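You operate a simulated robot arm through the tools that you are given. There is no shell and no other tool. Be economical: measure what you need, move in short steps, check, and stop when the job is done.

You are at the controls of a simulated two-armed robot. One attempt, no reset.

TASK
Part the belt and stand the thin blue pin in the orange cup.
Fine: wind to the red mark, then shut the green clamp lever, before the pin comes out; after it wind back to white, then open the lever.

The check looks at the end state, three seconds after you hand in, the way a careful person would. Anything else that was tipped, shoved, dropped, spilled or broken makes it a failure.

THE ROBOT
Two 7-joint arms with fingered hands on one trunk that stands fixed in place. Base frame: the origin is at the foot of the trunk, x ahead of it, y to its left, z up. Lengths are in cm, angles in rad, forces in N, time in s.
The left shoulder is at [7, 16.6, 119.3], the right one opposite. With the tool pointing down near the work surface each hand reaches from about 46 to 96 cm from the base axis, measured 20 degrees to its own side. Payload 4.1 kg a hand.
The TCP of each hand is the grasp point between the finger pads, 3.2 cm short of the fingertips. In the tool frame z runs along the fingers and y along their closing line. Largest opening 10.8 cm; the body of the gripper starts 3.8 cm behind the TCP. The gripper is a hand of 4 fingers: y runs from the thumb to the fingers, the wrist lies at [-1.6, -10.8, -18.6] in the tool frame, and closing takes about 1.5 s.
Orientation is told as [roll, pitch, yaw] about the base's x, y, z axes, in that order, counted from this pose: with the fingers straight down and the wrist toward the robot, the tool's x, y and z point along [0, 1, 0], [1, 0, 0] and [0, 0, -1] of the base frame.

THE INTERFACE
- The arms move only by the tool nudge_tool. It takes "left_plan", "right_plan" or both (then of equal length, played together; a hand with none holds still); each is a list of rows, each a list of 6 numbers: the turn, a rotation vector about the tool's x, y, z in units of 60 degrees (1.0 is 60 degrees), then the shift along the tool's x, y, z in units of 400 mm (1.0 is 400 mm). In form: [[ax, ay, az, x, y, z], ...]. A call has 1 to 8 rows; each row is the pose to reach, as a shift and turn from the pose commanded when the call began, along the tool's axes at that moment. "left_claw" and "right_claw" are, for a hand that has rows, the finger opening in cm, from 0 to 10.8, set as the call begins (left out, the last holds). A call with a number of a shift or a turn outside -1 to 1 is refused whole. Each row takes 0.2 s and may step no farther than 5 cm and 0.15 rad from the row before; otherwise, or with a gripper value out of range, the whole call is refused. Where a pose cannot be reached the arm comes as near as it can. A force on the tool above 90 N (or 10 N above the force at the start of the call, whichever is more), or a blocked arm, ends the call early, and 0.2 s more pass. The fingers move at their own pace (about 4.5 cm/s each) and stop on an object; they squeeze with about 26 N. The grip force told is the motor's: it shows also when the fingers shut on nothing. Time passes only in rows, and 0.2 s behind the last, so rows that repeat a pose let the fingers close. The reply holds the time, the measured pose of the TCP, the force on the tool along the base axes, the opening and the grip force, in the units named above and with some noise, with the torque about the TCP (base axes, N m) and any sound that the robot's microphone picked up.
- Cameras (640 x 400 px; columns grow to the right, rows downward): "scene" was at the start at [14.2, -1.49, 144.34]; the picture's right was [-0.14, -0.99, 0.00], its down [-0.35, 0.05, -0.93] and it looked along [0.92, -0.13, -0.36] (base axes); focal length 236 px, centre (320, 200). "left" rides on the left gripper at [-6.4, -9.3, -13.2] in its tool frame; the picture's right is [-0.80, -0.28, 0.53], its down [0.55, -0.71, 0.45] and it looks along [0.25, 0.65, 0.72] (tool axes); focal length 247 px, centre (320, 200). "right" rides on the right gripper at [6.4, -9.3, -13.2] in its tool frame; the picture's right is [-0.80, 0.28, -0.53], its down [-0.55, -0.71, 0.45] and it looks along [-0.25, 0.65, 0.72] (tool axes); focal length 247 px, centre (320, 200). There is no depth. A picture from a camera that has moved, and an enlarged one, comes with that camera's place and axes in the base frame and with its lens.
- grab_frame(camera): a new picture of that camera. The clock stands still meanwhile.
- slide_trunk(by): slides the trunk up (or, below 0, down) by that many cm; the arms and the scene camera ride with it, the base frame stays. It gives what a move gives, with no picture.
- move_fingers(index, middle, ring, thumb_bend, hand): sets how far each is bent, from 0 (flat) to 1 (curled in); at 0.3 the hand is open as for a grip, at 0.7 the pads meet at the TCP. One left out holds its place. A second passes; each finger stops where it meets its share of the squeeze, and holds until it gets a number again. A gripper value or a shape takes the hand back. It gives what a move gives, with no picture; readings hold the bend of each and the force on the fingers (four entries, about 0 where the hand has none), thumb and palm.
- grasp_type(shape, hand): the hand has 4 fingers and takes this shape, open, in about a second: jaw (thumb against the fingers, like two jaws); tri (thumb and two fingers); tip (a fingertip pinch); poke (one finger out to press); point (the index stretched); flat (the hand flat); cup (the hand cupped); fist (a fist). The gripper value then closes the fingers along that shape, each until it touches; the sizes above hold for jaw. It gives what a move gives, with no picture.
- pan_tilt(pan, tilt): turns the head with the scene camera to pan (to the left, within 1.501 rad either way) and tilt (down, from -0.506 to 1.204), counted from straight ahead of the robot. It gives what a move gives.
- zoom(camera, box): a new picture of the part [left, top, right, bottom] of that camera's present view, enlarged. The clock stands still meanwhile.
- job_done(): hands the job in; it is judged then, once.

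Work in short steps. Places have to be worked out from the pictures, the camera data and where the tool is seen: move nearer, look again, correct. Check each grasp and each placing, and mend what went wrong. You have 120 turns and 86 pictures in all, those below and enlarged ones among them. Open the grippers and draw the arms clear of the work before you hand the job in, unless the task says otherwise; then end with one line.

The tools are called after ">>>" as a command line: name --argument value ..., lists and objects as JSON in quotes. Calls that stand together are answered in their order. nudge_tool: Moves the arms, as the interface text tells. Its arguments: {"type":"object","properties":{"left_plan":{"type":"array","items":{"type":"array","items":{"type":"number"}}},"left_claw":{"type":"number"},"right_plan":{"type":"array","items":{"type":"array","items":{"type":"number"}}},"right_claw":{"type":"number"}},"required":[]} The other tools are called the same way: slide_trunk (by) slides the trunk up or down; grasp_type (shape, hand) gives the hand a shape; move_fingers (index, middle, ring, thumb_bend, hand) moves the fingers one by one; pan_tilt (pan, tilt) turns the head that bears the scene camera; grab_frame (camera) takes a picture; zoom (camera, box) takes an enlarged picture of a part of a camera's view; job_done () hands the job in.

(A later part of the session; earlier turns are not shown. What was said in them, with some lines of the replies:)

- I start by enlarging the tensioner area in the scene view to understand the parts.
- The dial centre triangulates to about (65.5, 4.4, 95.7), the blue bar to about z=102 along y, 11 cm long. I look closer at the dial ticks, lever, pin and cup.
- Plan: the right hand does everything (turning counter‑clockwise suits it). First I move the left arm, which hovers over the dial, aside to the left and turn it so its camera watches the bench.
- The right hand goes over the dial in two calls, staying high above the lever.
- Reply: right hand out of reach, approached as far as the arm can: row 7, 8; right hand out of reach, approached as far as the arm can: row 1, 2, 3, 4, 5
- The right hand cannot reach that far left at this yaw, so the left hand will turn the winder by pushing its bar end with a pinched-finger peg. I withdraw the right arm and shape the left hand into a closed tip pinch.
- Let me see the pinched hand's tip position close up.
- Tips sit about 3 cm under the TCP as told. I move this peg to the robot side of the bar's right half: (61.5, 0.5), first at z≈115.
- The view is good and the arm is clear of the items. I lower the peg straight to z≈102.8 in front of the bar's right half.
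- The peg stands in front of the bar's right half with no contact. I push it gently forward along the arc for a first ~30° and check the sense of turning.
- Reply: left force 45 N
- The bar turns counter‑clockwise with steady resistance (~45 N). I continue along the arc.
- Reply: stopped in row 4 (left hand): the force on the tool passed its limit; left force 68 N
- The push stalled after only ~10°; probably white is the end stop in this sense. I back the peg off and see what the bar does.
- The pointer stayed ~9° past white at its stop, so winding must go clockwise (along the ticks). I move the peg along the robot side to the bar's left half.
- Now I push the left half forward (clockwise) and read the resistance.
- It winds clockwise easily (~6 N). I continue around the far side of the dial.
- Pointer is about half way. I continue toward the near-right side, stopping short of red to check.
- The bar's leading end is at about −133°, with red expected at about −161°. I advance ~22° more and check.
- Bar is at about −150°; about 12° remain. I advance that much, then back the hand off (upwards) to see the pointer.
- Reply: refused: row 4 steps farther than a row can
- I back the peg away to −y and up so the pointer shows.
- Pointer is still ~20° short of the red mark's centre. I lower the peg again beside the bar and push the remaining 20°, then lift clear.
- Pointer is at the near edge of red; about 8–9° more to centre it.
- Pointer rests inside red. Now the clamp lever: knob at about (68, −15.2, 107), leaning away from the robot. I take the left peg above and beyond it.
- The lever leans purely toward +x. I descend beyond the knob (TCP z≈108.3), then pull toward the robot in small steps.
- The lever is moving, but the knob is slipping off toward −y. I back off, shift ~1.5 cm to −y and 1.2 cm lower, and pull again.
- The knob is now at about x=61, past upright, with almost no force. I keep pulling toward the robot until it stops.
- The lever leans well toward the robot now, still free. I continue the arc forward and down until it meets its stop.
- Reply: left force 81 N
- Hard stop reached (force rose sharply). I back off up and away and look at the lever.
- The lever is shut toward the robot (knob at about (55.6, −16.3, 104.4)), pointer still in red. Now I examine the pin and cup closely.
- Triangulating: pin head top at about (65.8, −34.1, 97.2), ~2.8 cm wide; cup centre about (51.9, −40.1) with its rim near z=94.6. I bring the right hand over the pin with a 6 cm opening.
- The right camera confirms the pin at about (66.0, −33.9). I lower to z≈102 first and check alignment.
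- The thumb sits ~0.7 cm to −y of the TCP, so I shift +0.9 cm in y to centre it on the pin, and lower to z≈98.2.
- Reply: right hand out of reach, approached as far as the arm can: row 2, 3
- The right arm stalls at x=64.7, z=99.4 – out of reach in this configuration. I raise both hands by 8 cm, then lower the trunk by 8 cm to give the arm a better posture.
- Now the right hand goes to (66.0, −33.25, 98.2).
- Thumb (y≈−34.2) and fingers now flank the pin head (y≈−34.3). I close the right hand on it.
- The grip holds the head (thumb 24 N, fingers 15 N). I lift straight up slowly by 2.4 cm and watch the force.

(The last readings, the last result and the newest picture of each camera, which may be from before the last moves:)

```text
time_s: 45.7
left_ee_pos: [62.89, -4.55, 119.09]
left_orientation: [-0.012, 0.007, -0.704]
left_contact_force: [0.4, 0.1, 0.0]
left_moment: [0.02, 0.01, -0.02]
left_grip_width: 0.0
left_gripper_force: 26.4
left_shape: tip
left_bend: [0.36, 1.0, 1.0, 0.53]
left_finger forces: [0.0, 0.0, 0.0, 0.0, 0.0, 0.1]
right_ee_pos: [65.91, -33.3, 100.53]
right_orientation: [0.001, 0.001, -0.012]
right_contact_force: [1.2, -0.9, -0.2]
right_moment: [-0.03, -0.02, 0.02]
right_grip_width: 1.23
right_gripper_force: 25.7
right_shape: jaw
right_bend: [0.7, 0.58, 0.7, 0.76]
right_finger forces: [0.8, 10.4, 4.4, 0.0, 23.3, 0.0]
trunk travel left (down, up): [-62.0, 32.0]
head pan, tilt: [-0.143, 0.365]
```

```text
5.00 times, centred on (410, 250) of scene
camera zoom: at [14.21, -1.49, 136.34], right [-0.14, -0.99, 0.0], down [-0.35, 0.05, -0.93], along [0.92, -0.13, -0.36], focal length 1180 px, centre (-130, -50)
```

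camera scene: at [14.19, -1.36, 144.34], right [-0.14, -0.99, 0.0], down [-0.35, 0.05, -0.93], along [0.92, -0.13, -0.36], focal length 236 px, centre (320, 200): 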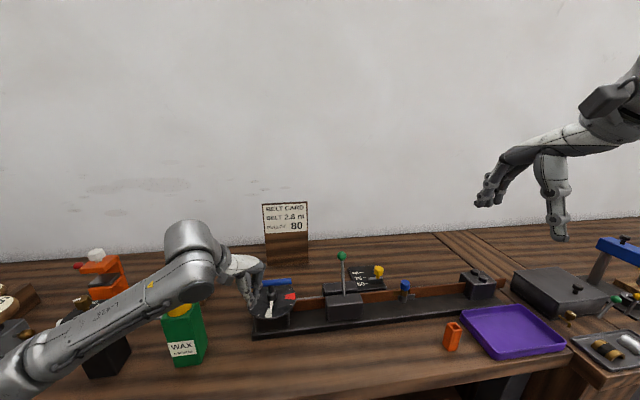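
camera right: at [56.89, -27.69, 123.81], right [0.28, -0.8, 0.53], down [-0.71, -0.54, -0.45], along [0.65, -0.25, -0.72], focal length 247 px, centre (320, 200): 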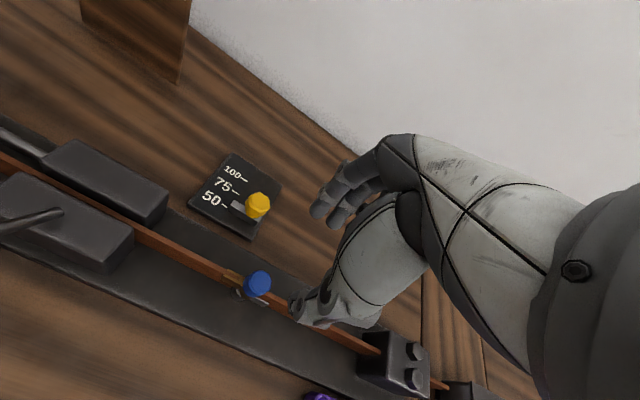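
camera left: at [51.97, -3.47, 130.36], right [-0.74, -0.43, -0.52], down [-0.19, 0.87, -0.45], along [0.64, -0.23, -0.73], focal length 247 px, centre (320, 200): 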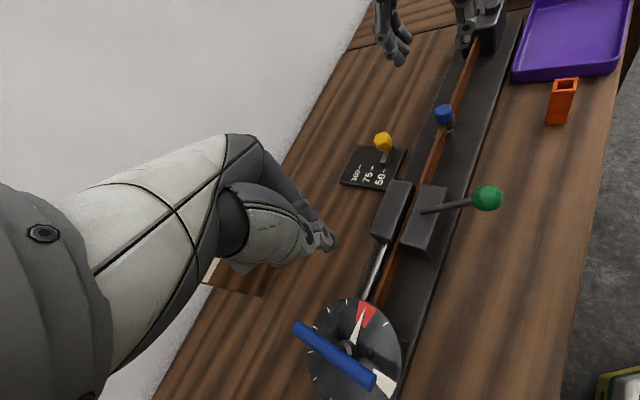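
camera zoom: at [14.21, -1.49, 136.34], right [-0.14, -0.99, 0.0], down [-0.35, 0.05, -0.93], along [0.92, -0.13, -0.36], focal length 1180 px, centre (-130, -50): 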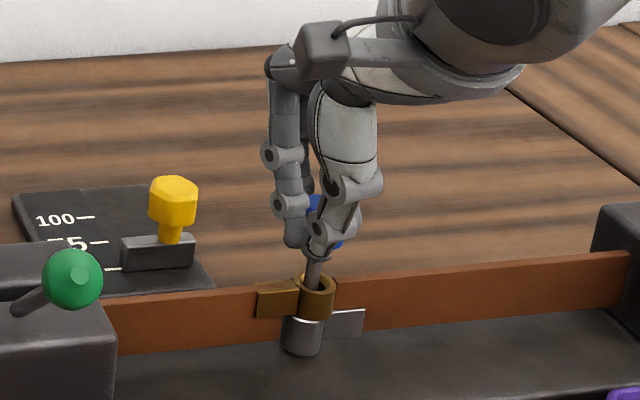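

The pin slides out cleanly. I lift it on until it is fully clear and then check its shank.

>>> nudge_tool --right_plan '[[0, 0, 0, 0, 0, -0.03], [0, 0, 0, 0, 0, -0.06], [0, 0, 0, 0, 0, -0.1], [0, 0, 0, 0, 0, -0.15], [0, 0, 0, 0, 0, -0.2]]'

>>> zoom --camera "scene" --box '[350, 170, 470, 290]'

>>> zoom --camera "left" --box '[400, 0, 580, 150]'

```text
time_s: 46.9
left_ee_pos: [62.78, -4.46, 119.13]
left_orientation: [-0.013, 0.008, -0.704]
left_contact_force: [-0.1, 0.5, -0.7]
left_moment: [0.0, 0.01, -0.01]
left_grip_width: 0.0
left_gripper_force: 26.1
left_shape: tip
left_bend: [0.36, 1.0, 1.0, 0.53]
left_finger forces: [0.1, 0.0, 0.0, 0.0, 0.1, 0.0]
right_ee_pos: [65.97, -33.26, 108.63]
right_orientation: [0.0, -0.001, -0.009]
right_contact_force: [0.0, 0.4, -0.8]
right_moment: [0.0, 0.01, -0.01]
right_grip_width: 1.25
right_gripper_force: 26.9
right_shape: jaw
right_bend: [0.7, 0.58, 0.7, 0.76]
right_finger forces: [0.6, 10.5, 4.7, 0.0, 23.8, 0.0]
trunk travel left (down, up): [-62.0, 32.0]
head pan, tilt: [-0.143, 0.365]
```

```text
3.33 times, centred on (410, 230) of scene
camera zoom: at [14.18, -1.47, 136.34], right [-0.14, -0.99, 0.0], down [-0.35, 0.05, -0.93], along [0.93, -0.13, -0.36], focal length 786 px, centre (20, 100)
```

zoom: 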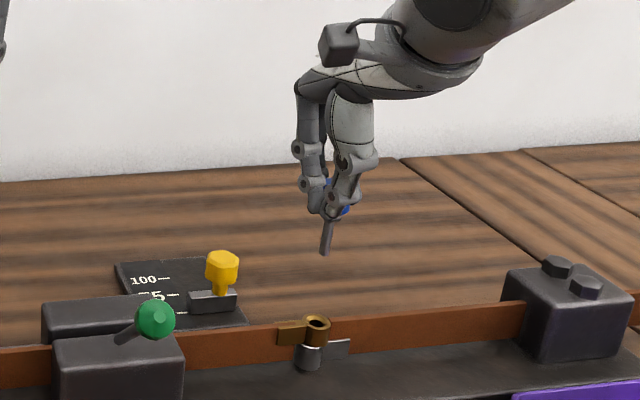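

```text
2.67 times, centred on (490, 75) of left
camera zoom: at [51.71, -3.37, 132.49], right [-0.74, -0.43, -0.52], down [-0.19, 0.87, -0.45], along [0.65, -0.23, -0.73], focal length 659 px, centre (-133, 533)
```

zoom: 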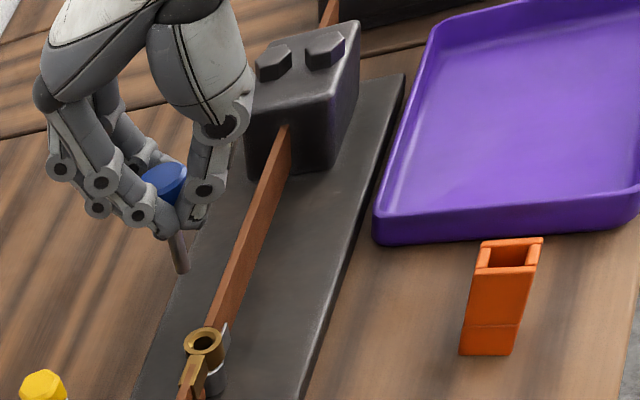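

The pin is out, upright in the hand, its tip ~7.1 cm below and 0.85 cm to −y of the TCP. I carry it over to the cup (centre ≈ (51.9, −40.1)), tip ~2 cm above the rim.

>>> nudge_tool --right_plan '[[0, 0, 0, -0.03, -0.07, 0], [0, 0, 0, -0.06, -0.14, 0], [0, 0, 0, -0.09, -0.21, 0], [0, 0, 0, -0.12, -0.28, 0], [0, 0, 0, -0.149, -0.3525, 0.05], [0, 0, 0, -0.149, -0.3525, 0.122], [0, 0, 0, -0.149, -0.3525, 0.122]]'

>>> zoom --camera "scene" --box '[420, 230, 500, 330]'

>>> zoom --camera "left" --box '[500, 30, 620, 130]'

```text
time_s: 48.5
left_ee_pos: [62.94, -4.59, 119.21]
left_orientation: [-0.013, 0.007, -0.704]
left_contact_force: [-0.9, -1.0, 0.8]
left_moment: [0.0, -0.03, -0.01]
left_grip_width: 0.0
left_gripper_force: 25.7
left_shape: tip
left_bend: [0.36, 1.0, 1.0, 0.53]
left_finger forces: [0.1, 0.0, 0.0, 0.0, 0.0, 0.1]
right_ee_pos: [51.74, -39.1, 103.63]
right_orientation: [0.0, -0.003, -0.011]
right_contact_force: [0.3, 0.2, -0.1]
right_moment: [0.01, -0.01, -0.03]
right_grip_width: 1.21
right_gripper_force: 25.9
right_shape: jaw
right_bend: [0.7, 0.58, 0.7, 0.76]
right_finger forces: [0.7, 10.3, 5.0, 0.0, 24.0, 0.0]
trunk travel left (down, up): [-62.0, 32.0]
head pan, tilt: [-0.143, 0.365]
```

```text
4.00 times, centred on (460, 280) of scene
camera zoom: at [14.14, -1.53, 136.35], right [-0.14, -0.99, 0.0], down [-0.35, 0.05, -0.93], along [0.93, -0.13, -0.36], focal length 944 px, centre (-240, -120)
```

zoom: 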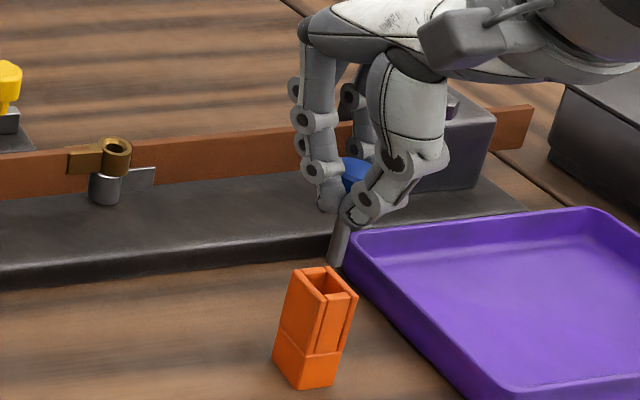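

```text
4.00 times, centred on (560, 80) of left
camera zoom: at [51.67, -3.43, 132.51], right [-0.74, -0.43, -0.52], down [-0.19, 0.87, -0.45], along [0.65, -0.23, -0.73], focal length 988 px, centre (-640, 680)
```

zoom: 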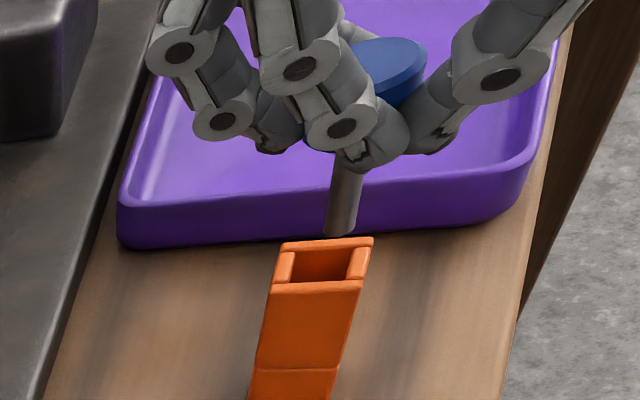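

Solving both views, the tip is ~1.6 cm above the rim and about 0.17 cm short in x. I correct, lower 1.3 cm and look again.

>>> nudge_tool --right_plan '[[0, 0, 0, 0.0012, 0.0043, 0], [0, 0, 0, 0.0012, 0.0043, 0.016], [0, 0, 0, 0.0012, 0.0043, 0.032], [0, 0, 0, 0.0012, 0.0043, 0.032]]'

>>> zoom --camera "scene" --box '[440, 270, 480, 310]'

>>> zoom --camera "left" --box '[550, 60, 610, 110]'

```text
time_s: 49.5
left_ee_pos: [62.9, -4.53, 119.08]
left_orientation: [-0.013, 0.009, -0.703]
left_contact_force: [-0.1, 0.5, -0.1]
left_moment: [-0.01, -0.03, 0.01]
left_grip_width: 0.0
left_gripper_force: 26.2
left_shape: tip
left_bend: [0.36, 1.0, 1.0, 0.53]
left_finger forces: [0.0, 0.1, 0.1, 0.1, 0.1, 0.1]
right_ee_pos: [51.85, -39.08, 102.39]
right_orientation: [0.0, 0.0, -0.008]
right_contact_force: [-0.1, -0.7, -0.5]
right_moment: [0.03, 0.0, -0.01]
right_grip_width: 1.23
right_gripper_force: 26.4
right_shape: jaw
right_bend: [0.7, 0.58, 0.7, 0.76]
right_finger forces: [0.7, 10.2, 5.1, 0.0, 23.9, 0.1]
trunk travel left (down, up): [-62.0, 32.0]
head pan, tilt: [-0.143, 0.365]
```

```text
10.00 times, centred on (460, 290) of scene
camera zoom: at [14.19, -1.5, 136.34], right [-0.14, -0.99, 0.0], down [-0.35, 0.05, -0.93], along [0.92, -0.13, -0.36], focal length 2359 px, centre (-1080, -700)
```

zoom: 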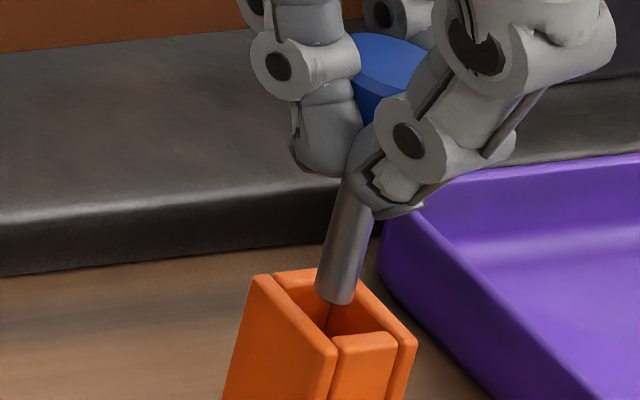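

```text
8.00 times, centred on (580, 85) of left
camera zoom: at [51.72, -3.4, 132.49], right [-0.74, -0.43, -0.52], down [-0.19, 0.87, -0.45], along [0.65, -0.23, -0.73], focal length 1976 px, centre (-1760, 1120)
```

zoom: 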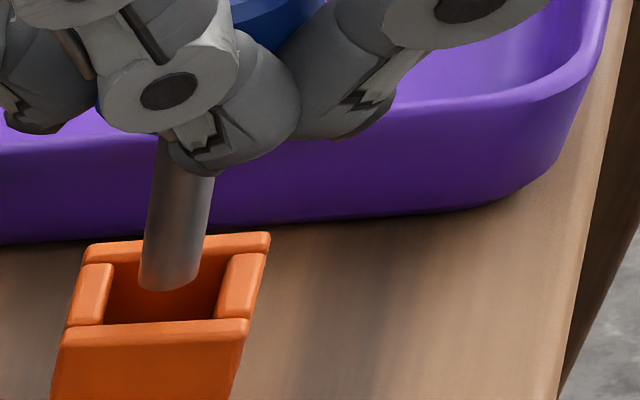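

The tip is over the opening, centred within ~1–2 mm. I lower another 1.2 cm gently and check that it enters.

>>> nudge_tool --right_plan '[[0, 0, 0, -0.001, 0, 0.01], [0, 0, 0, -0.001, 0, 0.02], [0, 0, 0, -0.001, 0, 0.03], [0, 0, 0, -0.001, 0, 0.03]]'

>>> zoom --camera "scene" --box '[440, 270, 480, 310]'

>>> zoom --camera "left" --box '[550, 60, 610, 110]'

```text
time_s: 50.5
left_ee_pos: [62.86, -4.56, 119.2]
left_orientation: [-0.011, 0.008, -0.704]
left_contact_force: [-0.5, -0.5, -0.9]
left_moment: [-0.03, 0.02, -0.03]
left_grip_width: 0.0
left_gripper_force: 25.9
left_shape: tip
left_bend: [0.36, 1.0, 1.0, 0.53]
left_finger forces: [0.0, 0.0, 0.1, 0.0, 0.0, 0.0]
right_ee_pos: [51.9, -39.08, 101.19]
right_orientation: [0.0, 0.001, -0.009]
right_contact_force: [-0.3, -0.6, 0.0]
right_moment: [-0.02, -0.01, 0.0]
right_grip_width: 1.23
right_gripper_force: 25.9
right_shape: jaw
right_bend: [0.7, 0.58, 0.7, 0.76]
right_finger forces: [0.6, 10.3, 5.2, 0.1, 23.9, 0.1]
trunk travel left (down, up): [-62.0, 32.0]
head pan, tilt: [-0.143, 0.365]
```

```text
10.00 times, centred on (460, 290) of scene
camera zoom: at [14.2, -1.5, 136.34], right [-0.14, -0.99, 0.0], down [-0.35, 0.05, -0.93], along [0.92, -0.13, -0.36], focal length 2359 px, centre (-1080, -700)
```

zoom: 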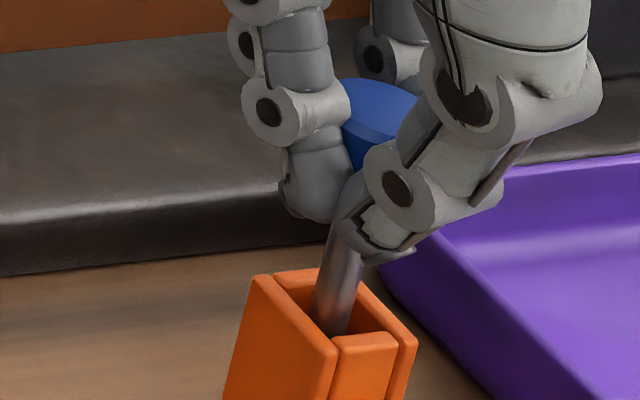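

```text
8.00 times, centred on (580, 85) of left
camera zoom: at [51.73, -3.4, 132.48], right [-0.74, -0.43, -0.52], down [-0.19, 0.87, -0.45], along [0.65, -0.23, -0.73], focal length 1976 px, centre (-1760, 1120)
```

zoom: 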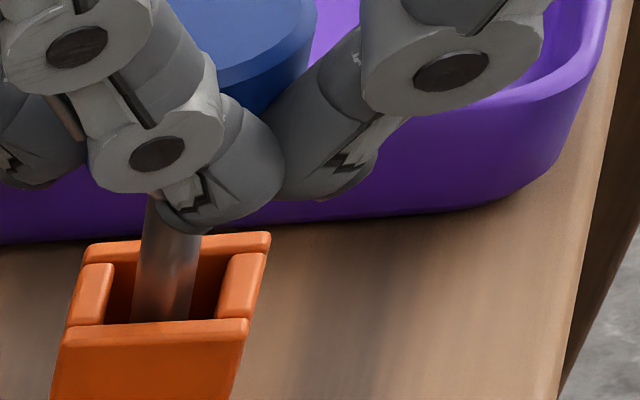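

The shank is inside the cup and the cup hasn't moved. I lower further in small steps, watching the force.

>>> nudge_tool --right_plan '[[0, 0, 0, 0, 0, 0.015], [0, 0, 0, 0, 0, 0.03], [0, 0, 0, 0, 0, 0.045], [0, 0, 0, 0, 0, 0.06], [0, 0, 0, 0, 0, 0.06]]'

>>> zoom --camera "scene" --box '[430, 270, 490, 330]'

```text
time_s: 51.7
left_ee_pos: [62.78, -4.5, 119.13]
left_orientation: [-0.013, 0.007, -0.702]
left_contact_force: [0.5, 0.0, 0.3]
left_moment: [-0.04, -0.01, -0.01]
left_grip_width: 0.01
left_gripper_force: 26.3
left_shape: tip
left_bend: [0.36, 1.0, 1.0, 0.53]
left_finger forces: [0.1, 0.1, 0.0, 0.0, 0.0, 0.0]
right_ee_pos: [51.97, -39.08, 98.66]
right_orientation: [0.0, -0.001, -0.01]
right_contact_force: [0.4, 0.0, -0.7]
right_moment: [-0.01, -0.03, 0.0]
right_grip_width: 1.22
right_gripper_force: 26.0
right_shape: jaw
right_bend: [0.7, 0.58, 0.7, 0.76]
right_finger forces: [0.7, 10.3, 5.2, 0.0, 24.0, 0.1]
trunk travel left (down, up): [-62.0, 32.0]
head pan, tilt: [-0.143, 0.365]
```

```text
6.67 times, centred on (460, 300) of scene
camera zoom: at [14.2, -1.5, 136.34], right [-0.14, -0.99, 0.0], down [-0.35, 0.05, -0.93], along [0.92, -0.13, -0.36], focal length 1573 px, centre (-613, -467)
```

zoom: 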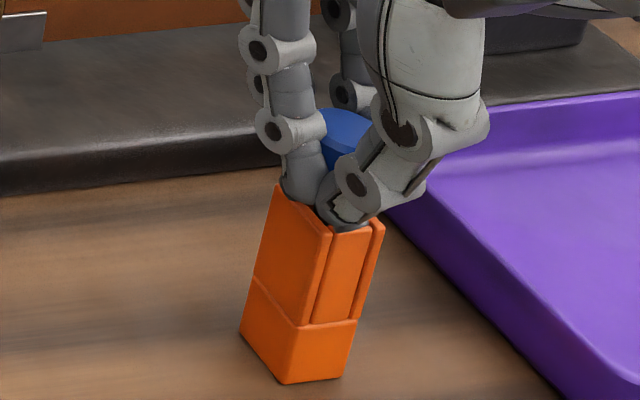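

Pin is ~4 cm deep, no contact force. I lower 0.4 cm more and open the hand.

>>> nudge_tool --right_plan '[[0, 0, 0, 0, 0, 0.005], [0, 0, 0, 0, 0, 0.01], [0, 0, 0, 0, 0, 0.01]]'

>>> nudge_tool --right_plan '[[0, 0, 0, 0, 0, 0], [0, 0, 0, 0, 0, 0], [0, 0, 0, 0, 0, 0], [0, 0, 0, 0, 0, 0], [0, 0, 0, 0, 0, 0], [0, 0, 0, 0, 0, 0]]' --right_claw 6

>>> zoom --camera "scene" --box '[430, 270, 490, 330]'

```text
time_s: 52.5
left_ee_pos: [62.83, -4.64, 119.13]
left_orientation: [-0.01, 0.005, -0.704]
left_contact_force: [-0.3, 0.1, 0.0]
left_moment: [0.01, 0.0, 0.02]
left_grip_width: 0.01
left_gripper_force: 26.0
left_shape: tip
left_bend: [0.36, 1.0, 1.0, 0.53]
left_finger forces: [0.2, 0.1, 0.0, 0.1, 0.0, 0.1]
right_ee_pos: [52.09, -39.11, 98.47]
right_orientation: [0.0, 0.002, -0.009]
right_contact_force: [-0.4, 0.5, -0.2]
right_moment: [-0.01, 0.02, 0.0]
right_grip_width: 1.22
right_gripper_force: 26.0
right_shape: jaw
right_bend: [0.7, 0.58, 0.7, 0.76]
right_finger forces: [0.7, 10.2, 5.2, 0.0, 23.9, 0.1]
trunk travel left (down, up): [-62.0, 32.0]
head pan, tilt: [-0.143, 0.365]
```

```text
time_s: 53.9
left_ee_pos: [62.84, -4.46, 119.15]
left_orientation: [-0.013, 0.007, -0.703]
left_contact_force: [-0.3, 0.9, 0.2]
left_moment: [-0.01, -0.02, 0.01]
left_grip_width: 0.01
left_gripper_force: 26.0
left_shape: tip
left_bend: [0.36, 1.0, 1.0, 0.53]
left_finger forces: [0.0, 0.0, 0.0, 0.2, 0.1, 0.0]
right_ee_pos: [51.9, -39.16, 98.28]
right_orientation: [0.0, 0.001, -0.01]
right_contact_force: [-0.1, 1.0, 0.5]
right_moment: [0.0, -0.01, 0.02]
right_grip_width: 5.98
right_gripper_force: 0.1
right_shape: jaw
right_bend: [0.74, 0.43, 0.4, 0.69]
right_finger forces: [0.0, 0.0, 0.0, 0.0, 0.0, 0.0]
trunk travel left (down, up): [-62.0, 32.0]
head pan, tilt: [-0.143, 0.365]
```

```text
6.67 times, centred on (460, 300) of scene
camera zoom: at [14.21, -1.5, 136.34], right [-0.14, -0.99, 0.0], down [-0.35, 0.05, -0.93], along [0.92, -0.13, -0.36], focal length 1573 px, centre (-613, -467)
```

zoom: 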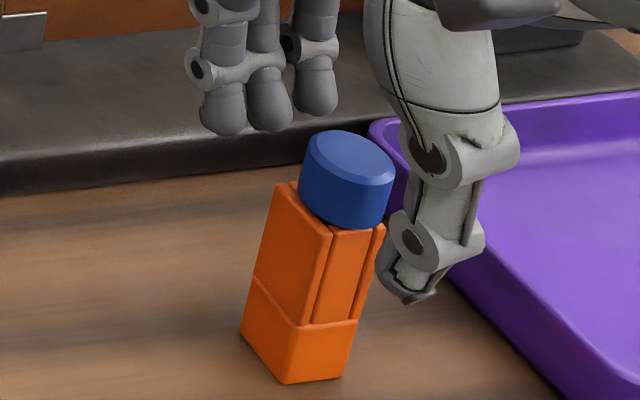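

The pin stands in the cup. I lift the right hand straight up and draw it back, then restore the trunk height.

>>> nudge_tool --right_plan '[[0, 0, 0, 0, 0, -0.08], [0, 0, 0, 0, 0, -0.19], [0, 0, 0, 0, 0, -0.3], [0, 0, 0, 0, -0.05, -0.4], [0, 0, 0, 0, -0.13, -0.45], [0, 0, 0, 0, -0.2, -0.5]]'

>>> slide_trunk --by 8

>>> nudge_tool --left_plan '[[0, 0, 0, 0.063, -0.079, 0], [0, 0, 0, 0.126, -0.158, 0], [0, 0, 0, 0.1895, -0.236, 0], [0, 0, 0, 0.1895, -0.236, 0.12], [0, 0, 0, 0.1895, -0.236, 0.24], [0, 0, 0, 0.1895, -0.236, 0.36]]'

>>> grab_frame --camera "scene"

```text
time_s: 55.3
left_ee_pos: [62.8, -4.53, 119.12]
left_orientation: [-0.011, 0.009, -0.703]
left_contact_force: [-1.0, 0.3, 0.1]
left_moment: [-0.01, 0.04, 0.0]
left_grip_width: 0.0
left_gripper_force: 25.9
left_shape: tip
left_bend: [0.36, 1.0, 1.0, 0.53]
left_finger forces: [0.0, 0.1, 0.0, 0.0, 0.0, 0.1]
right_ee_pos: [43.99, -39.16, 118.19]
right_orientation: [0.0, 0.0, -0.008]
right_contact_force: [0.0, 1.4, -0.1]
right_moment: [-0.01, 0.0, 0.01]
right_grip_width: 5.99
right_gripper_force: 0.1
right_shape: jaw
right_bend: [0.74, 0.43, 0.4, 0.69]
right_finger forces: [0.0, 0.0, 0.0, 0.1, 0.1, 0.0]
trunk travel left (down, up): [-62.0, 32.0]
head pan, tilt: [-0.143, 0.365]
```

```text
time_s: 56.5
left_ee_pos: [62.81, -4.59, 127.2]
left_orientation: [-0.013, 0.007, -0.704]
left_contact_force: [0.2, 0.0, 0.0]
left_moment: [0.0, 0.03, 0.01]
left_grip_width: 0.01
left_gripper_force: 26.3
left_shape: tip
left_bend: [0.36, 1.0, 1.0, 0.53]
left_finger forces: [0.0, 0.1, 0.0, 0.0, 0.0, 0.1]
right_ee_pos: [44.11, -39.02, 126.28]
right_orientation: [0.0, -0.001, -0.012]
right_contact_force: [0.2, 0.2, 0.2]
right_moment: [-0.04, -0.03, -0.04]
right_grip_width: 6.01
right_gripper_force: 0.0
right_shape: jaw
right_bend: [0.74, 0.43, 0.4, 0.69]
right_finger forces: [0.0, 0.1, 0.0, 0.0, 0.0, 0.0]
trunk travel left (down, up): [-70.0, 24.0]
head pan, tilt: [-0.143, 0.365]
```

```text
time_s: 57.9
left_ee_pos: [60.52, 7.28, 112.67]
left_orientation: [-0.014, 0.006, -0.705]
left_contact_force: [0.3, -0.7, -0.5]
left_moment: [-0.03, 0.02, -0.02]
left_grip_width: 0.0
left_gripper_force: 26.3
left_shape: tip
left_bend: [0.36, 1.0, 1.0, 0.53]
left_finger forces: [0.0, 0.0, 0.0, 0.0, 0.1, 0.1]
right_ee_pos: [43.95, -38.89, 126.32]
right_orientation: [-0.002, -0.001, -0.011]
right_contact_force: [0.4, 0.3, -0.2]
right_moment: [-0.01, 0.0, 0.01]
right_grip_width: 5.99
right_gripper_force: 0.1
right_shape: jaw
right_bend: [0.74, 0.43, 0.4, 0.69]
right_finger forces: [0.1, 0.0, 0.0, 0.0, 0.0, 0.0]
trunk travel left (down, up): [-70.0, 24.0]
head pan, tilt: [-0.143, 0.365]
```

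```text
13 pictures are left
camera scene: at [14.22, -1.38, 144.35], right [-0.14, -0.99, 0.0], down [-0.35, 0.05, -0.93], along [0.92, -0.13, -0.36], focal length 236 px, centre (320, 200)
```

scene: 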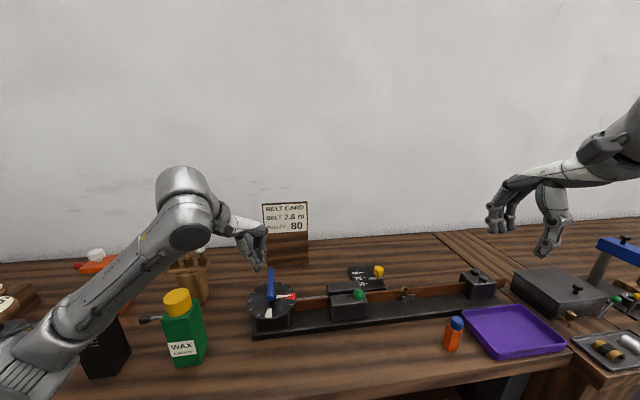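

Everything is in order and the view is clear. I lower the left peg on the +y side of the bar's near end and start pushing it counter‑clockwise.

>>> nudge_tool --left_plan '[[0, 0, 0, 0, 0, 0.12], [0, 0, 0, 0, 0, 0.249], [0, 0, 0, -0.02, 0.024, 0.249], [0, 0, 0, -0.0366, 0.0461, 0.249], [0, 0, 0, -0.0563, 0.0626, 0.249], [0, 0, 0, -0.0741, 0.0865, 0.249], [0, 0, 0, -0.0848, 0.114, 0.249], [0, 0, 0, -0.0881, 0.1437, 0.249]]'

>>> grab_frame --camera "left"

```text
refused: row 2 steps farther than a row can; nothing moved
```

```text
12 pictures are left
camera left: at [49.32, 8.45, 126.1], right [-0.74, -0.43, -0.52], down [-0.19, 0.87, -0.45], along [0.65, -0.24, -0.73], focal length 247 px, centre (320, 200)
```

left: 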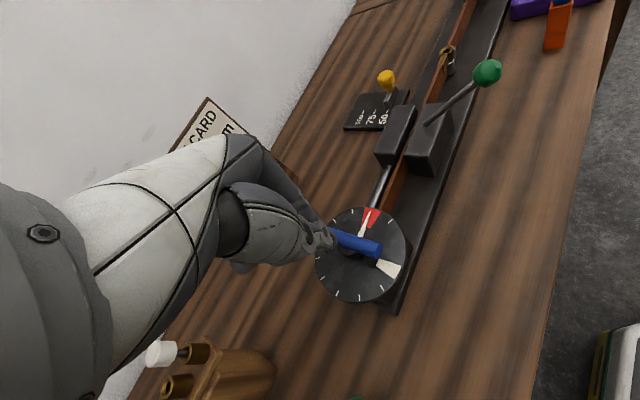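

The step was slightly too large; I repeat with 0.1245 steps.

>>> nudge_tool --left_plan '[[0, 0, 0, 0, 0, 0.1245], [0, 0, 0, 0, 0, 0.249], [0, 0, 0, -0.02, 0.024, 0.249], [0, 0, 0, -0.0366, 0.0461, 0.249], [0, 0, 0, -0.0563, 0.0626, 0.249], [0, 0, 0, -0.0741, 0.0865, 0.249], [0, 0, 0, -0.0848, 0.114, 0.249], [0, 0, 0, -0.0881, 0.1437, 0.249]]'

```text
time_s: 59.7
left_ee_pos: [62.23, 0.74, 102.74]
left_orientation: [-0.011, 0.006, -0.703]
left_contact_force: [-3.3, 1.6, -0.3]
left_moment: [0.05, -0.01, -0.02]
left_grip_width: 0.0
left_gripper_force: 25.7
left_shape: tip
left_bend: [0.34, 1.0, 1.0, 0.52]
left_finger forces: [2.9, 0.0, 0.0, 0.0, 0.1, 0.1]
right_ee_pos: [43.94, -39.06, 126.25]
right_orientation: [0.001, 0.0, -0.012]
right_contact_force: [0.1, 0.2, 0.9]
right_moment: [0.01, 0.03, 0.02]
right_grip_width: 5.99
right_gripper_force: 0.0
right_shape: jaw
right_bend: [0.74, 0.43, 0.4, 0.69]
right_finger forces: [0.0, 0.0, 0.0, 0.0, 0.1, 0.1]
trunk travel left (down, up): [-70.0, 24.0]
head pan, tilt: [-0.143, 0.365]
```

Contact with small force; I continue around the right and far side.

>>> nudge_tool --left_plan '[[0, 0, 0, 0.0045, 0.0293, 0], [0, 0, 0, 0.0163, 0.0567, 0], [0, 0, 0, 0.035, 0.0798, 0], [0, 0, 0, 0.0589, 0.0975, 0], [0, 0, 0, 0.0864, 0.1083, 0], [0, 0, 0, 0.1161, 0.1116, 0], [0, 0, 0, 0.1453, 0.1071, 0], [0, 0, 0, 0.1727, 0.0953, 0]]'

>>> zoom --camera "scene" --box '[230, 250, 310, 330]'

```text
time_s: 61.5
left_ee_pos: [69.8, 3.56, 102.69]
left_orientation: [-0.012, 0.006, -0.705]
left_contact_force: [1.0, -4.2, 1.2]
left_moment: [-0.03, -0.01, 0.01]
left_grip_width: 0.02
left_gripper_force: 25.8
left_shape: tip
left_bend: [0.33, 1.0, 1.0, 0.54]
left_finger forces: [0.0, 0.0, 0.0, 0.1, 0.0, 0.0]
right_ee_pos: [43.94, -39.06, 126.37]
right_orientation: [0.001, -0.001, -0.011]
right_contact_force: [0.6, -0.4, -0.4]
right_moment: [-0.01, 0.04, 0.0]
right_grip_width: 6.0
right_gripper_force: 0.0
right_shape: jaw
right_bend: [0.74, 0.43, 0.4, 0.69]
right_finger forces: [0.0, 0.1, 0.0, 0.0, 0.0, 0.0]
trunk travel left (down, up): [-70.0, 24.0]
head pan, tilt: [-0.143, 0.365]
```

```text
5.00 times, centred on (270, 290) of scene
camera zoom: at [14.22, -1.53, 144.34], right [-0.14, -0.99, 0.0], down [-0.35, 0.05, -0.93], along [0.92, -0.13, -0.36], focal length 1180 px, centre (570, -250)
```

zoom: 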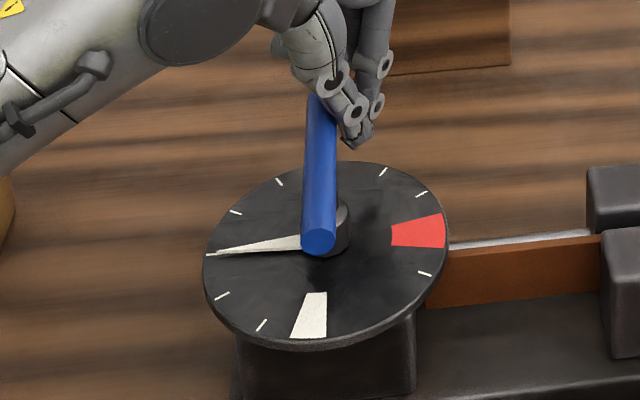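

The pointer is about 90° before white. I continue over the far and left side, stopping ~15° short.

>>> nudge_tool --left_plan '[[0, 0, 0, 0.0232, -0.0187, 0], [0, 0, 0, 0.0409, -0.0426, 0], [0, 0, 0, 0.0516, -0.0701, 0], [0, 0, 0, 0.055, -0.0998, 0], [0, 0, 0, 0.0504, -0.129, 0], [0, 0, 0, 0.0504, -0.129, 0]]'

>>> zoom --camera "scene" --box '[230, 250, 310, 330]'

```text
time_s: 62.9
left_ee_pos: [67.63, 8.61, 102.61]
left_orientation: [-0.012, 0.005, -0.702]
left_contact_force: [25.4, -2.0, 10.0]
left_moment: [-0.09, -0.09, 0.19]
left_grip_width: 0.0
left_gripper_force: 25.8
left_shape: tip
left_bend: [0.33, 1.0, 1.0, 0.55]
left_finger forces: [0.1, 0.0, 0.0, 0.0, 0.0, 0.1]
right_ee_pos: [44.37, -38.97, 126.19]
right_orientation: [-0.002, 0.003, -0.011]
right_contact_force: [-0.2, -0.5, -0.5]
right_moment: [-0.02, -0.03, -0.01]
right_grip_width: 5.97
right_gripper_force: 0.1
right_shape: jaw
right_bend: [0.74, 0.43, 0.4, 0.69]
right_finger forces: [0.1, 0.0, 0.0, 0.0, 0.1, 0.1]
trunk travel left (down, up): [-70.0, 24.0]
head pan, tilt: [-0.143, 0.365]
```

```text
5.00 times, centred on (270, 290) of scene
camera zoom: at [14.6, -1.53, 144.31], right [-0.14, -0.99, 0.0], down [-0.36, 0.05, -0.93], along [0.92, -0.13, -0.36], focal length 1180 px, centre (570, -250)
```

zoom: 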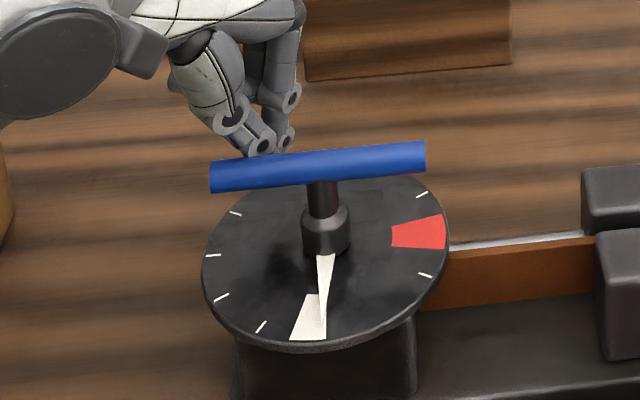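

The winder ran to its stop, ~8° past white's centre. I bring the peg round the far side to the right half and ease it back clockwise a little.

>>> nudge_tool --left_plan '[[0, 0, 0, 0.0425, 0.0501, 0], [0, 0, 0, -0.0365, 0.1172, 0], [0, 0, 0, -0.1165, 0.1852, 0], [0, 0, 0, -0.1392, 0.1585, 0], [0, 0, 0, -0.1554, 0.1394, 0], [0, 0, 0, -0.1554, 0.1394, 0]]'

>>> zoom --camera "scene" --box '[240, 270, 304, 330]'

```text
time_s: 64.3
left_ee_pos: [67.33, 0.12, 102.71]
left_orientation: [-0.015, 0.007, -0.703]
left_contact_force: [3.0, -1.1, 0.4]
left_moment: [-0.03, 0.0, 0.04]
left_grip_width: 0.01
left_gripper_force: 26.4
left_shape: tip
left_bend: [0.34, 1.0, 1.0, 0.55]
left_finger forces: [0.0, 0.1, 0.0, 0.0, 0.0, 0.0]
right_ee_pos: [44.04, -38.89, 126.34]
right_orientation: [0.002, 0.0, -0.01]
right_contact_force: [-0.6, 0.0, -0.5]
right_moment: [0.0, -0.01, 0.01]
right_grip_width: 5.99
right_gripper_force: 0.1
right_shape: jaw
right_bend: [0.74, 0.43, 0.4, 0.69]
right_finger forces: [0.0, 0.0, 0.0, 0.0, 0.0, 0.0]
trunk travel left (down, up): [-70.0, 24.0]
head pan, tilt: [-0.143, 0.365]
```

```text
6.67 times, centred on (272, 300) of scene
camera zoom: at [14.25, -1.5, 144.34], right [-0.14, -0.99, 0.0], down [-0.35, 0.05, -0.93], along [0.92, -0.13, -0.36], focal length 1573 px, centre (640, -467)
```

zoom: 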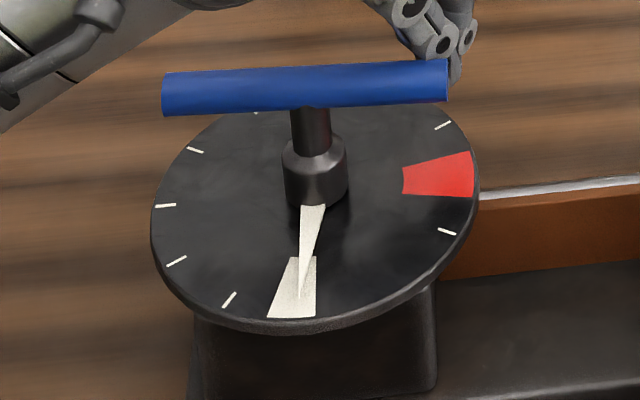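

Pointer is back on white. I withdraw the peg and lift, then move toward the robot side of the lever knob.

>>> nudge_tool --left_plan '[[0, 0, 0, 0.0324, 0.0381, 0], [0, 0, 0, 0.0324, 0.0381, -0.12], [0, 0, 0, 0.0324, 0.0381, -0.24], [0, 0, 0, 0.0324, 0.0381, -0.35]]'

>>> nudge_tool --left_plan '[[0, 0, 0, -0.1, -0.0135, 0], [0, 0, 0, -0.2, -0.027, 0], [0, 0, 0, -0.3, -0.0405, 0], [0, 0, 0, -0.4, -0.054, 0], [0, 0, 0, -0.5, -0.0675, 0], [0, 0, 0, -0.61, -0.0817, 0]]'

>>> grab_frame --camera "left"

```text
time_s: 65.3
left_ee_pos: [69.57, 0.15, 116.71]
left_orientation: [-0.011, 0.006, -0.704]
left_contact_force: [0.5, -0.2, -0.3]
left_moment: [0.01, -0.02, -0.01]
left_grip_width: 0.0
left_gripper_force: 26.3
left_shape: tip
left_bend: [0.34, 1.0, 1.0, 0.55]
left_finger forces: [0.1, 0.0, 0.0, 0.0, 0.1, 0.1]
right_ee_pos: [44.01, -38.96, 126.36]
right_orientation: [-0.001, 0.0, -0.011]
right_contact_force: [0.4, -0.8, -0.3]
right_moment: [0.01, 0.03, 0.0]
right_grip_width: 5.97
right_gripper_force: 0.1
right_shape: jaw
right_bend: [0.74, 0.43, 0.4, 0.69]
right_finger forces: [0.1, 0.0, 0.0, 0.1, 0.0, 0.0]
trunk travel left (down, up): [-70.0, 24.0]
head pan, tilt: [-0.143, 0.365]
```

```text
time_s: 66.7
left_ee_pos: [51.18, -16.43, 117.15]
left_orientation: [-0.013, 0.007, -0.703]
left_contact_force: [-0.3, -0.1, 0.6]
left_moment: [0.01, -0.01, 0.07]
left_grip_width: 0.0
left_gripper_force: 26.1
left_shape: tip
left_bend: [0.34, 1.0, 1.0, 0.55]
left_finger forces: [0.0, 0.0, 0.0, 0.0, 0.0, 0.1]
right_ee_pos: [43.86, -39.19, 126.34]
right_orientation: [0.002, -0.002, -0.008]
right_contact_force: [-0.4, -0.3, 0.7]
right_moment: [0.03, 0.0, -0.03]
right_grip_width: 5.99
right_gripper_force: 0.0
right_shape: jaw
right_bend: [0.74, 0.43, 0.4, 0.69]
right_finger forces: [0.0, 0.0, 0.0, 0.1, 0.0, 0.1]
trunk travel left (down, up): [-70.0, 24.0]
head pan, tilt: [-0.143, 0.365]
```

```text
8 pictures are left
camera left: at [40.1, -15.29, 130.42], right [-0.74, -0.43, -0.52], down [-0.19, 0.87, -0.45], along [0.65, -0.23, -0.73], focal length 247 px, centre (320, 200)
```

left: 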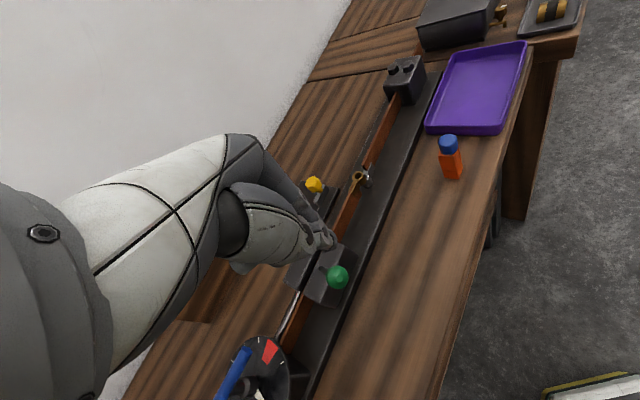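

Knob is at about (55.6, −15.7, 104.4). I lower the peg on its robot side and push the lever away in an arc.

>>> nudge_tool --left_plan '[[0, 0, 0, 0.0114, -0.0097, 0.1], [0, 0, 0, 0.0114, -0.0097, 0.2], [0, 0, 0, 0.0114, -0.0097, 0.29], [0, 0, 0, 0.0276, 0.0094, 0.29], [0, 0, 0, 0.0438, 0.0284, 0.275], [0, 0, 0, 0.06, 0.0475, 0.26], [0, 0, 0, 0.0762, 0.0665, 0.24]]'

>>> zoom --camera "scene" --box '[280, 220, 420, 340]'

```text
time_s: 68.3
left_ee_pos: [55.14, -15.8, 107.35]
left_orientation: [-0.012, 0.007, -0.704]
left_contact_force: [-3.9, -2.6, 1.1]
left_moment: [-0.06, 0.08, -0.03]
left_grip_width: 0.0
left_gripper_force: 26.5
left_shape: tip
left_bend: [0.34, 1.0, 1.0, 0.54]
left_finger forces: [0.0, 0.0, 0.0, 0.0, 0.0, 0.0]
right_ee_pos: [43.92, -39.13, 126.37]
right_orientation: [-0.001, -0.002, -0.01]
right_contact_force: [-0.5, 0.0, 0.3]
right_moment: [0.0, -0.01, -0.01]
right_grip_width: 6.0
right_gripper_force: 0.1
right_shape: jaw
right_bend: [0.74, 0.43, 0.4, 0.69]
right_finger forces: [0.0, 0.0, 0.0, 0.0, 0.0, 0.1]
trunk travel left (down, up): [-70.0, 24.0]
head pan, tilt: [-0.143, 0.365]
```

```text
3.33 times, centred on (350, 280) of scene
camera zoom: at [14.11, -1.57, 144.35], right [-0.14, -0.99, 0.0], down [-0.35, 0.05, -0.93], along [0.93, -0.13, -0.36], focal length 786 px, centre (220, -67)
```

zoom: 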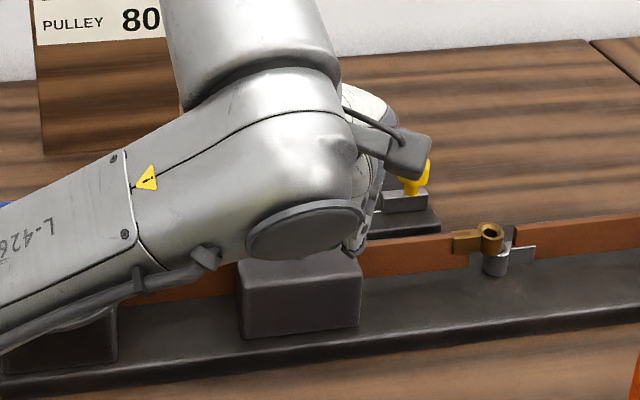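

The lever is following with ~4 N. I keep pushing toward +x.

>>> nudge_tool --left_plan '[[0, 0, 0, 0.0324, 0.0381, -0.015], [0, 0, 0, 0.0647, 0.0762, -0.025], [0, 0, 0, 0.0971, 0.1143, -0.03], [0, 0, 0, 0.1294, 0.1524, -0.03], [0, 0, 0, 0.1537, 0.181, -0.025]]'

>>> grab_frame --camera "left"

```text
time_s: 69.5
left_ee_pos: [64.66, -15.75, 108.31]
left_orientation: [-0.012, 0.008, -0.704]
left_contact_force: [-1.3, -3.0, 0.8]
left_moment: [-0.06, -0.02, -0.03]
left_grip_width: 0.0
left_gripper_force: 25.9
left_shape: tip
left_bend: [0.33, 1.0, 1.0, 0.55]
left_finger forces: [0.0, 0.0, 0.0, 0.0, 0.0, 0.1]
right_ee_pos: [43.97, -39.05, 126.31]
right_orientation: [0.002, 0.0, -0.009]
right_contact_force: [-0.3, 0.7, -0.4]
right_moment: [0.02, 0.03, -0.03]
right_grip_width: 6.0
right_gripper_force: 0.1
right_shape: jaw
right_bend: [0.74, 0.43, 0.4, 0.69]
right_finger forces: [0.0, 0.1, 0.1, 0.1, 0.0, 0.1]
trunk travel left (down, up): [-70.0, 24.0]
head pan, tilt: [-0.143, 0.365]
```

```text
6 pictures are left
camera left: at [53.56, -14.62, 121.59], right [-0.74, -0.43, -0.52], down [-0.19, 0.87, -0.45], along [0.65, -0.23, -0.73], focal length 247 px, centre (320, 200)
```

left: 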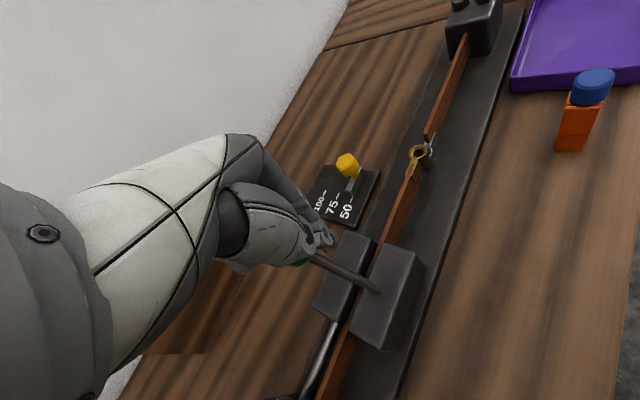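

The lever now leans away. I push slightly farther to reach its original stop, watching the force.

>>> nudge_tool --left_plan '[[0, 0, 0, 0.014, 0.007, 0.003], [0, 0, 0, 0.024, 0.019, 0.006], [0, 0, 0, 0.034, 0.031, 0.009], [0, 0, 0, 0.034, 0.031, 0.009]]'

```text
time_s: 70.5
left_ee_pos: [66.43, -15.59, 107.87]
left_orientation: [-0.011, 0.008, -0.704]
left_contact_force: [-2.8, -7.9, -1.6]
left_moment: [-0.06, 0.02, -0.03]
left_grip_width: 0.0
left_gripper_force: 26.0
left_shape: tip
left_bend: [0.33, 1.0, 1.0, 0.55]
left_finger forces: [1.2, 0.0, 0.1, 0.0, 0.0, 0.1]
right_ee_pos: [44.03, -39.14, 126.24]
right_orientation: [0.002, 0.001, -0.009]
right_contact_force: [0.2, 0.1, -1.1]
right_moment: [0.01, -0.01, -0.02]
right_grip_width: 6.0
right_gripper_force: 0.0
right_shape: jaw
right_bend: [0.74, 0.43, 0.4, 0.69]
right_finger forces: [0.0, 0.1, 0.0, 0.0, 0.1, 0.1]
trunk travel left (down, up): [-70.0, 24.0]
head pan, tilt: [-0.143, 0.365]
```

The side force suggests slipping past the knob. I back off toward the robot, rise and look.

>>> nudge_tool --left_plan '[[0, 0, 0, -0.04, -0.017, 0], [0, 0, 0, -0.077, -0.033, 0], [0, 0, 0, -0.077, -0.033, -0.12], [0, 0, 0, -0.077, -0.033, -0.24]]'

>>> zoom --camera "scene" --box '[230, 220, 390, 340]'

```text
time_s: 71.5
left_ee_pos: [63.43, -16.86, 117.49]
left_orientation: [-0.013, 0.008, -0.705]
left_contact_force: [0.7, 0.2, -0.1]
left_moment: [0.03, -0.04, 0.0]
left_grip_width: 0.0
left_gripper_force: 26.1
left_shape: tip
left_bend: [0.34, 1.0, 1.0, 0.54]
left_finger forces: [0.0, 0.0, 0.0, 0.1, 0.0, 0.0]
right_ee_pos: [43.98, -38.94, 126.38]
right_orientation: [0.001, -0.002, -0.011]
right_contact_force: [-0.2, -0.7, 0.6]
right_moment: [0.01, -0.02, 0.01]
right_grip_width: 6.02
right_gripper_force: 0.1
right_shape: jaw
right_bend: [0.74, 0.43, 0.4, 0.69]
right_finger forces: [0.0, 0.0, 0.0, 0.0, 0.1, 0.0]
trunk travel left (down, up): [-70.0, 24.0]
head pan, tilt: [-0.143, 0.365]
```

```text
3.33 times, centred on (310, 280) of scene
camera zoom: at [14.11, -1.54, 144.34], right [-0.14, -0.99, 0.0], down [-0.35, 0.05, -0.93], along [0.93, -0.13, -0.36], focal length 786 px, centre (353, -67)
```

zoom: 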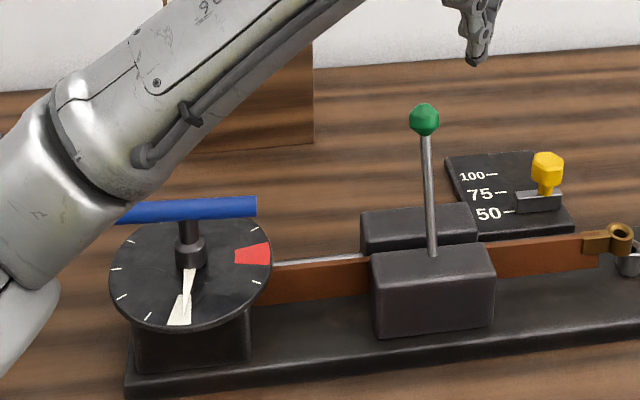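

The lever is back exactly at its original open position and the pointer is on white. I raise and withdraw the left arm and open the hands.

>>> nudge_tool --left_plan '[[0, 0, 0, 0, 0, -0.12], [0, 0, 0, 0, 0, -0.24], [0, 0, 0, 0, 0, -0.35]]'

>>> nudge_tool --left_plan '[[0, 0, 0, 0.06, -0.1, 0], [0, 0, 0, 0.12, -0.2, 0], [0, 0, 0, 0.18, -0.3, 0], [0, 0, 0, 0.24, -0.4, 0], [0, 0, 0, 0.3, -0.5, 0], [0, 0, 0, 0.36, -0.6, 0], [0, 0, 0, 0.43, -0.7, 0], [0, 0, 0, 0.43, -0.7, 0]]' --left_claw 10 --right_plan '[[0, 0, 0, 0, 0, -0.02], [0, 0, 0, 0, 0, -0.04], [0, 0, 0, 0, 0, -0.06], [0, 0, 0, 0, 0, -0.08], [0, 0, 0, 0, 0, -0.1], [0, 0, 0, 0, 0, -0.1], [0, 0, 0, 0, 0, -0.1], [0, 0, 0, 0, 0, -0.1]]' --right_claw 10

>>> grab_frame --camera "scene"

>>> zoom --camera "scene" --box '[235, 245, 315, 335]'

>>> zoom --camera "scene" --box '[330, 240, 490, 360]'

```text
time_s: 72.3
left_ee_pos: [63.73, -16.9, 131.56]
left_orientation: [-0.015, 0.006, -0.703]
left_contact_force: [-0.3, -0.8, 0.3]
left_moment: [0.0, -0.01, -0.02]
left_grip_width: 0.0
left_gripper_force: 26.2
left_shape: tip
left_bend: [0.34, 1.0, 1.0, 0.54]
left_finger forces: [0.1, 0.0, 0.0, 0.0, 0.0, 0.0]
right_ee_pos: [43.9, -38.98, 126.46]
right_orientation: [0.0, 0.0, -0.011]
right_contact_force: [-0.8, 0.5, 0.6]
right_moment: [-0.03, 0.03, 0.0]
right_grip_width: 6.02
right_gripper_force: 0.0
right_shape: jaw
right_bend: [0.74, 0.43, 0.4, 0.69]
right_finger forces: [0.1, 0.0, 0.1, 0.0, 0.0, 0.0]
trunk travel left (down, up): [-70.0, 24.0]
head pan, tilt: [-0.143, 0.365]
```

```text
time_s: 74.1
left_ee_pos: [53.53, 14.17, 131.34]
left_orientation: [-0.011, 0.009, -0.704]
left_contact_force: [-0.1, 0.1, 0.1]
left_moment: [0.02, 0.01, 0.02]
left_grip_width: 9.97
left_gripper_force: 0.0
left_shape: tip
left_bend: [0.33, 0.98, 0.99, 0.41]
left_finger forces: [0.0, 0.1, 0.0, 0.0, 0.1, 0.1]
right_ee_pos: [44.01, -39.19, 130.18]
right_orientation: [0.002, 0.0, -0.01]
right_contact_force: [-0.2, -0.2, 0.3]
right_moment: [0.04, 0.01, 0.02]
right_grip_width: 9.99
right_gripper_force: 0.2
right_shape: jaw
right_bend: [0.27, 0.31, 0.31, 0.41]
right_finger forces: [0.0, 0.0, 0.1, 0.0, 0.0, 0.1]
trunk travel left (down, up): [-70.0, 24.0]
head pan, tilt: [-0.143, 0.365]
```

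```text
4 pictures are left
camera scene: at [14.27, -1.66, 144.33], right [-0.14, -0.99, 0.0], down [-0.35, 0.05, -0.93], along [0.92, -0.13, -0.36], focal length 236 px, centre (320, 200)
```

scene: 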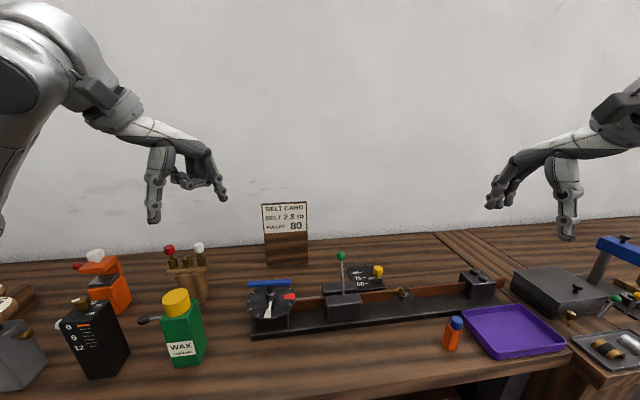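

```text
4.44 times, centred on (275, 290) of scene
camera zoom: at [14.27, -1.66, 144.33], right [-0.14, -0.99, 0.0], down [-0.35, 0.05, -0.93], along [0.92, -0.13, -0.36], focal length 1049 px, centre (520, -200)
```

zoom: 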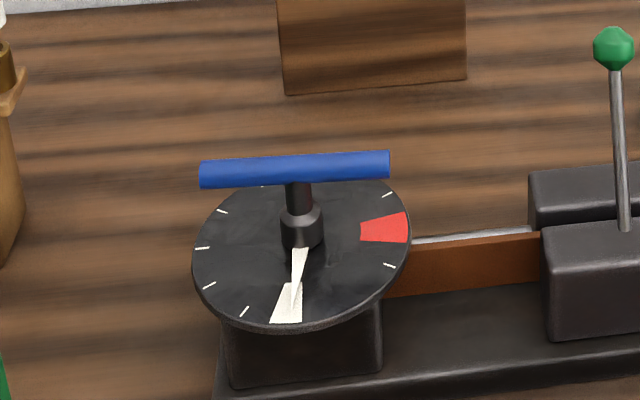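

```text
3.33 times, centred on (410, 300) of scene
camera zoom: at [14.27, -1.66, 144.33], right [-0.14, -0.99, 0.0], down [-0.35, 0.05, -0.93], along [0.92, -0.13, -0.36], focal length 786 px, centre (20, -133)
```

zoom: 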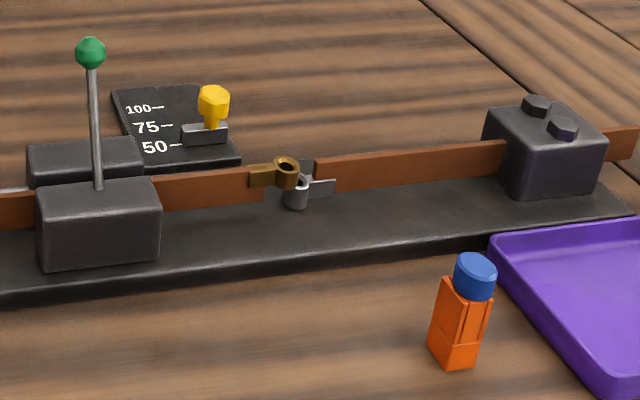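

The pin stands in the cup, the belt joint is open, the pointer is on white, the lever is open, and nothing else looks moved. Both arms are clear with open hands, so I hand the job in.

>>> job_done

```text
The job is handed in.
```

The job is handed in: the belt joint is open, the thin blue pin stands in the orange cup, the winder is back on white, and the green clamp lever is open again.
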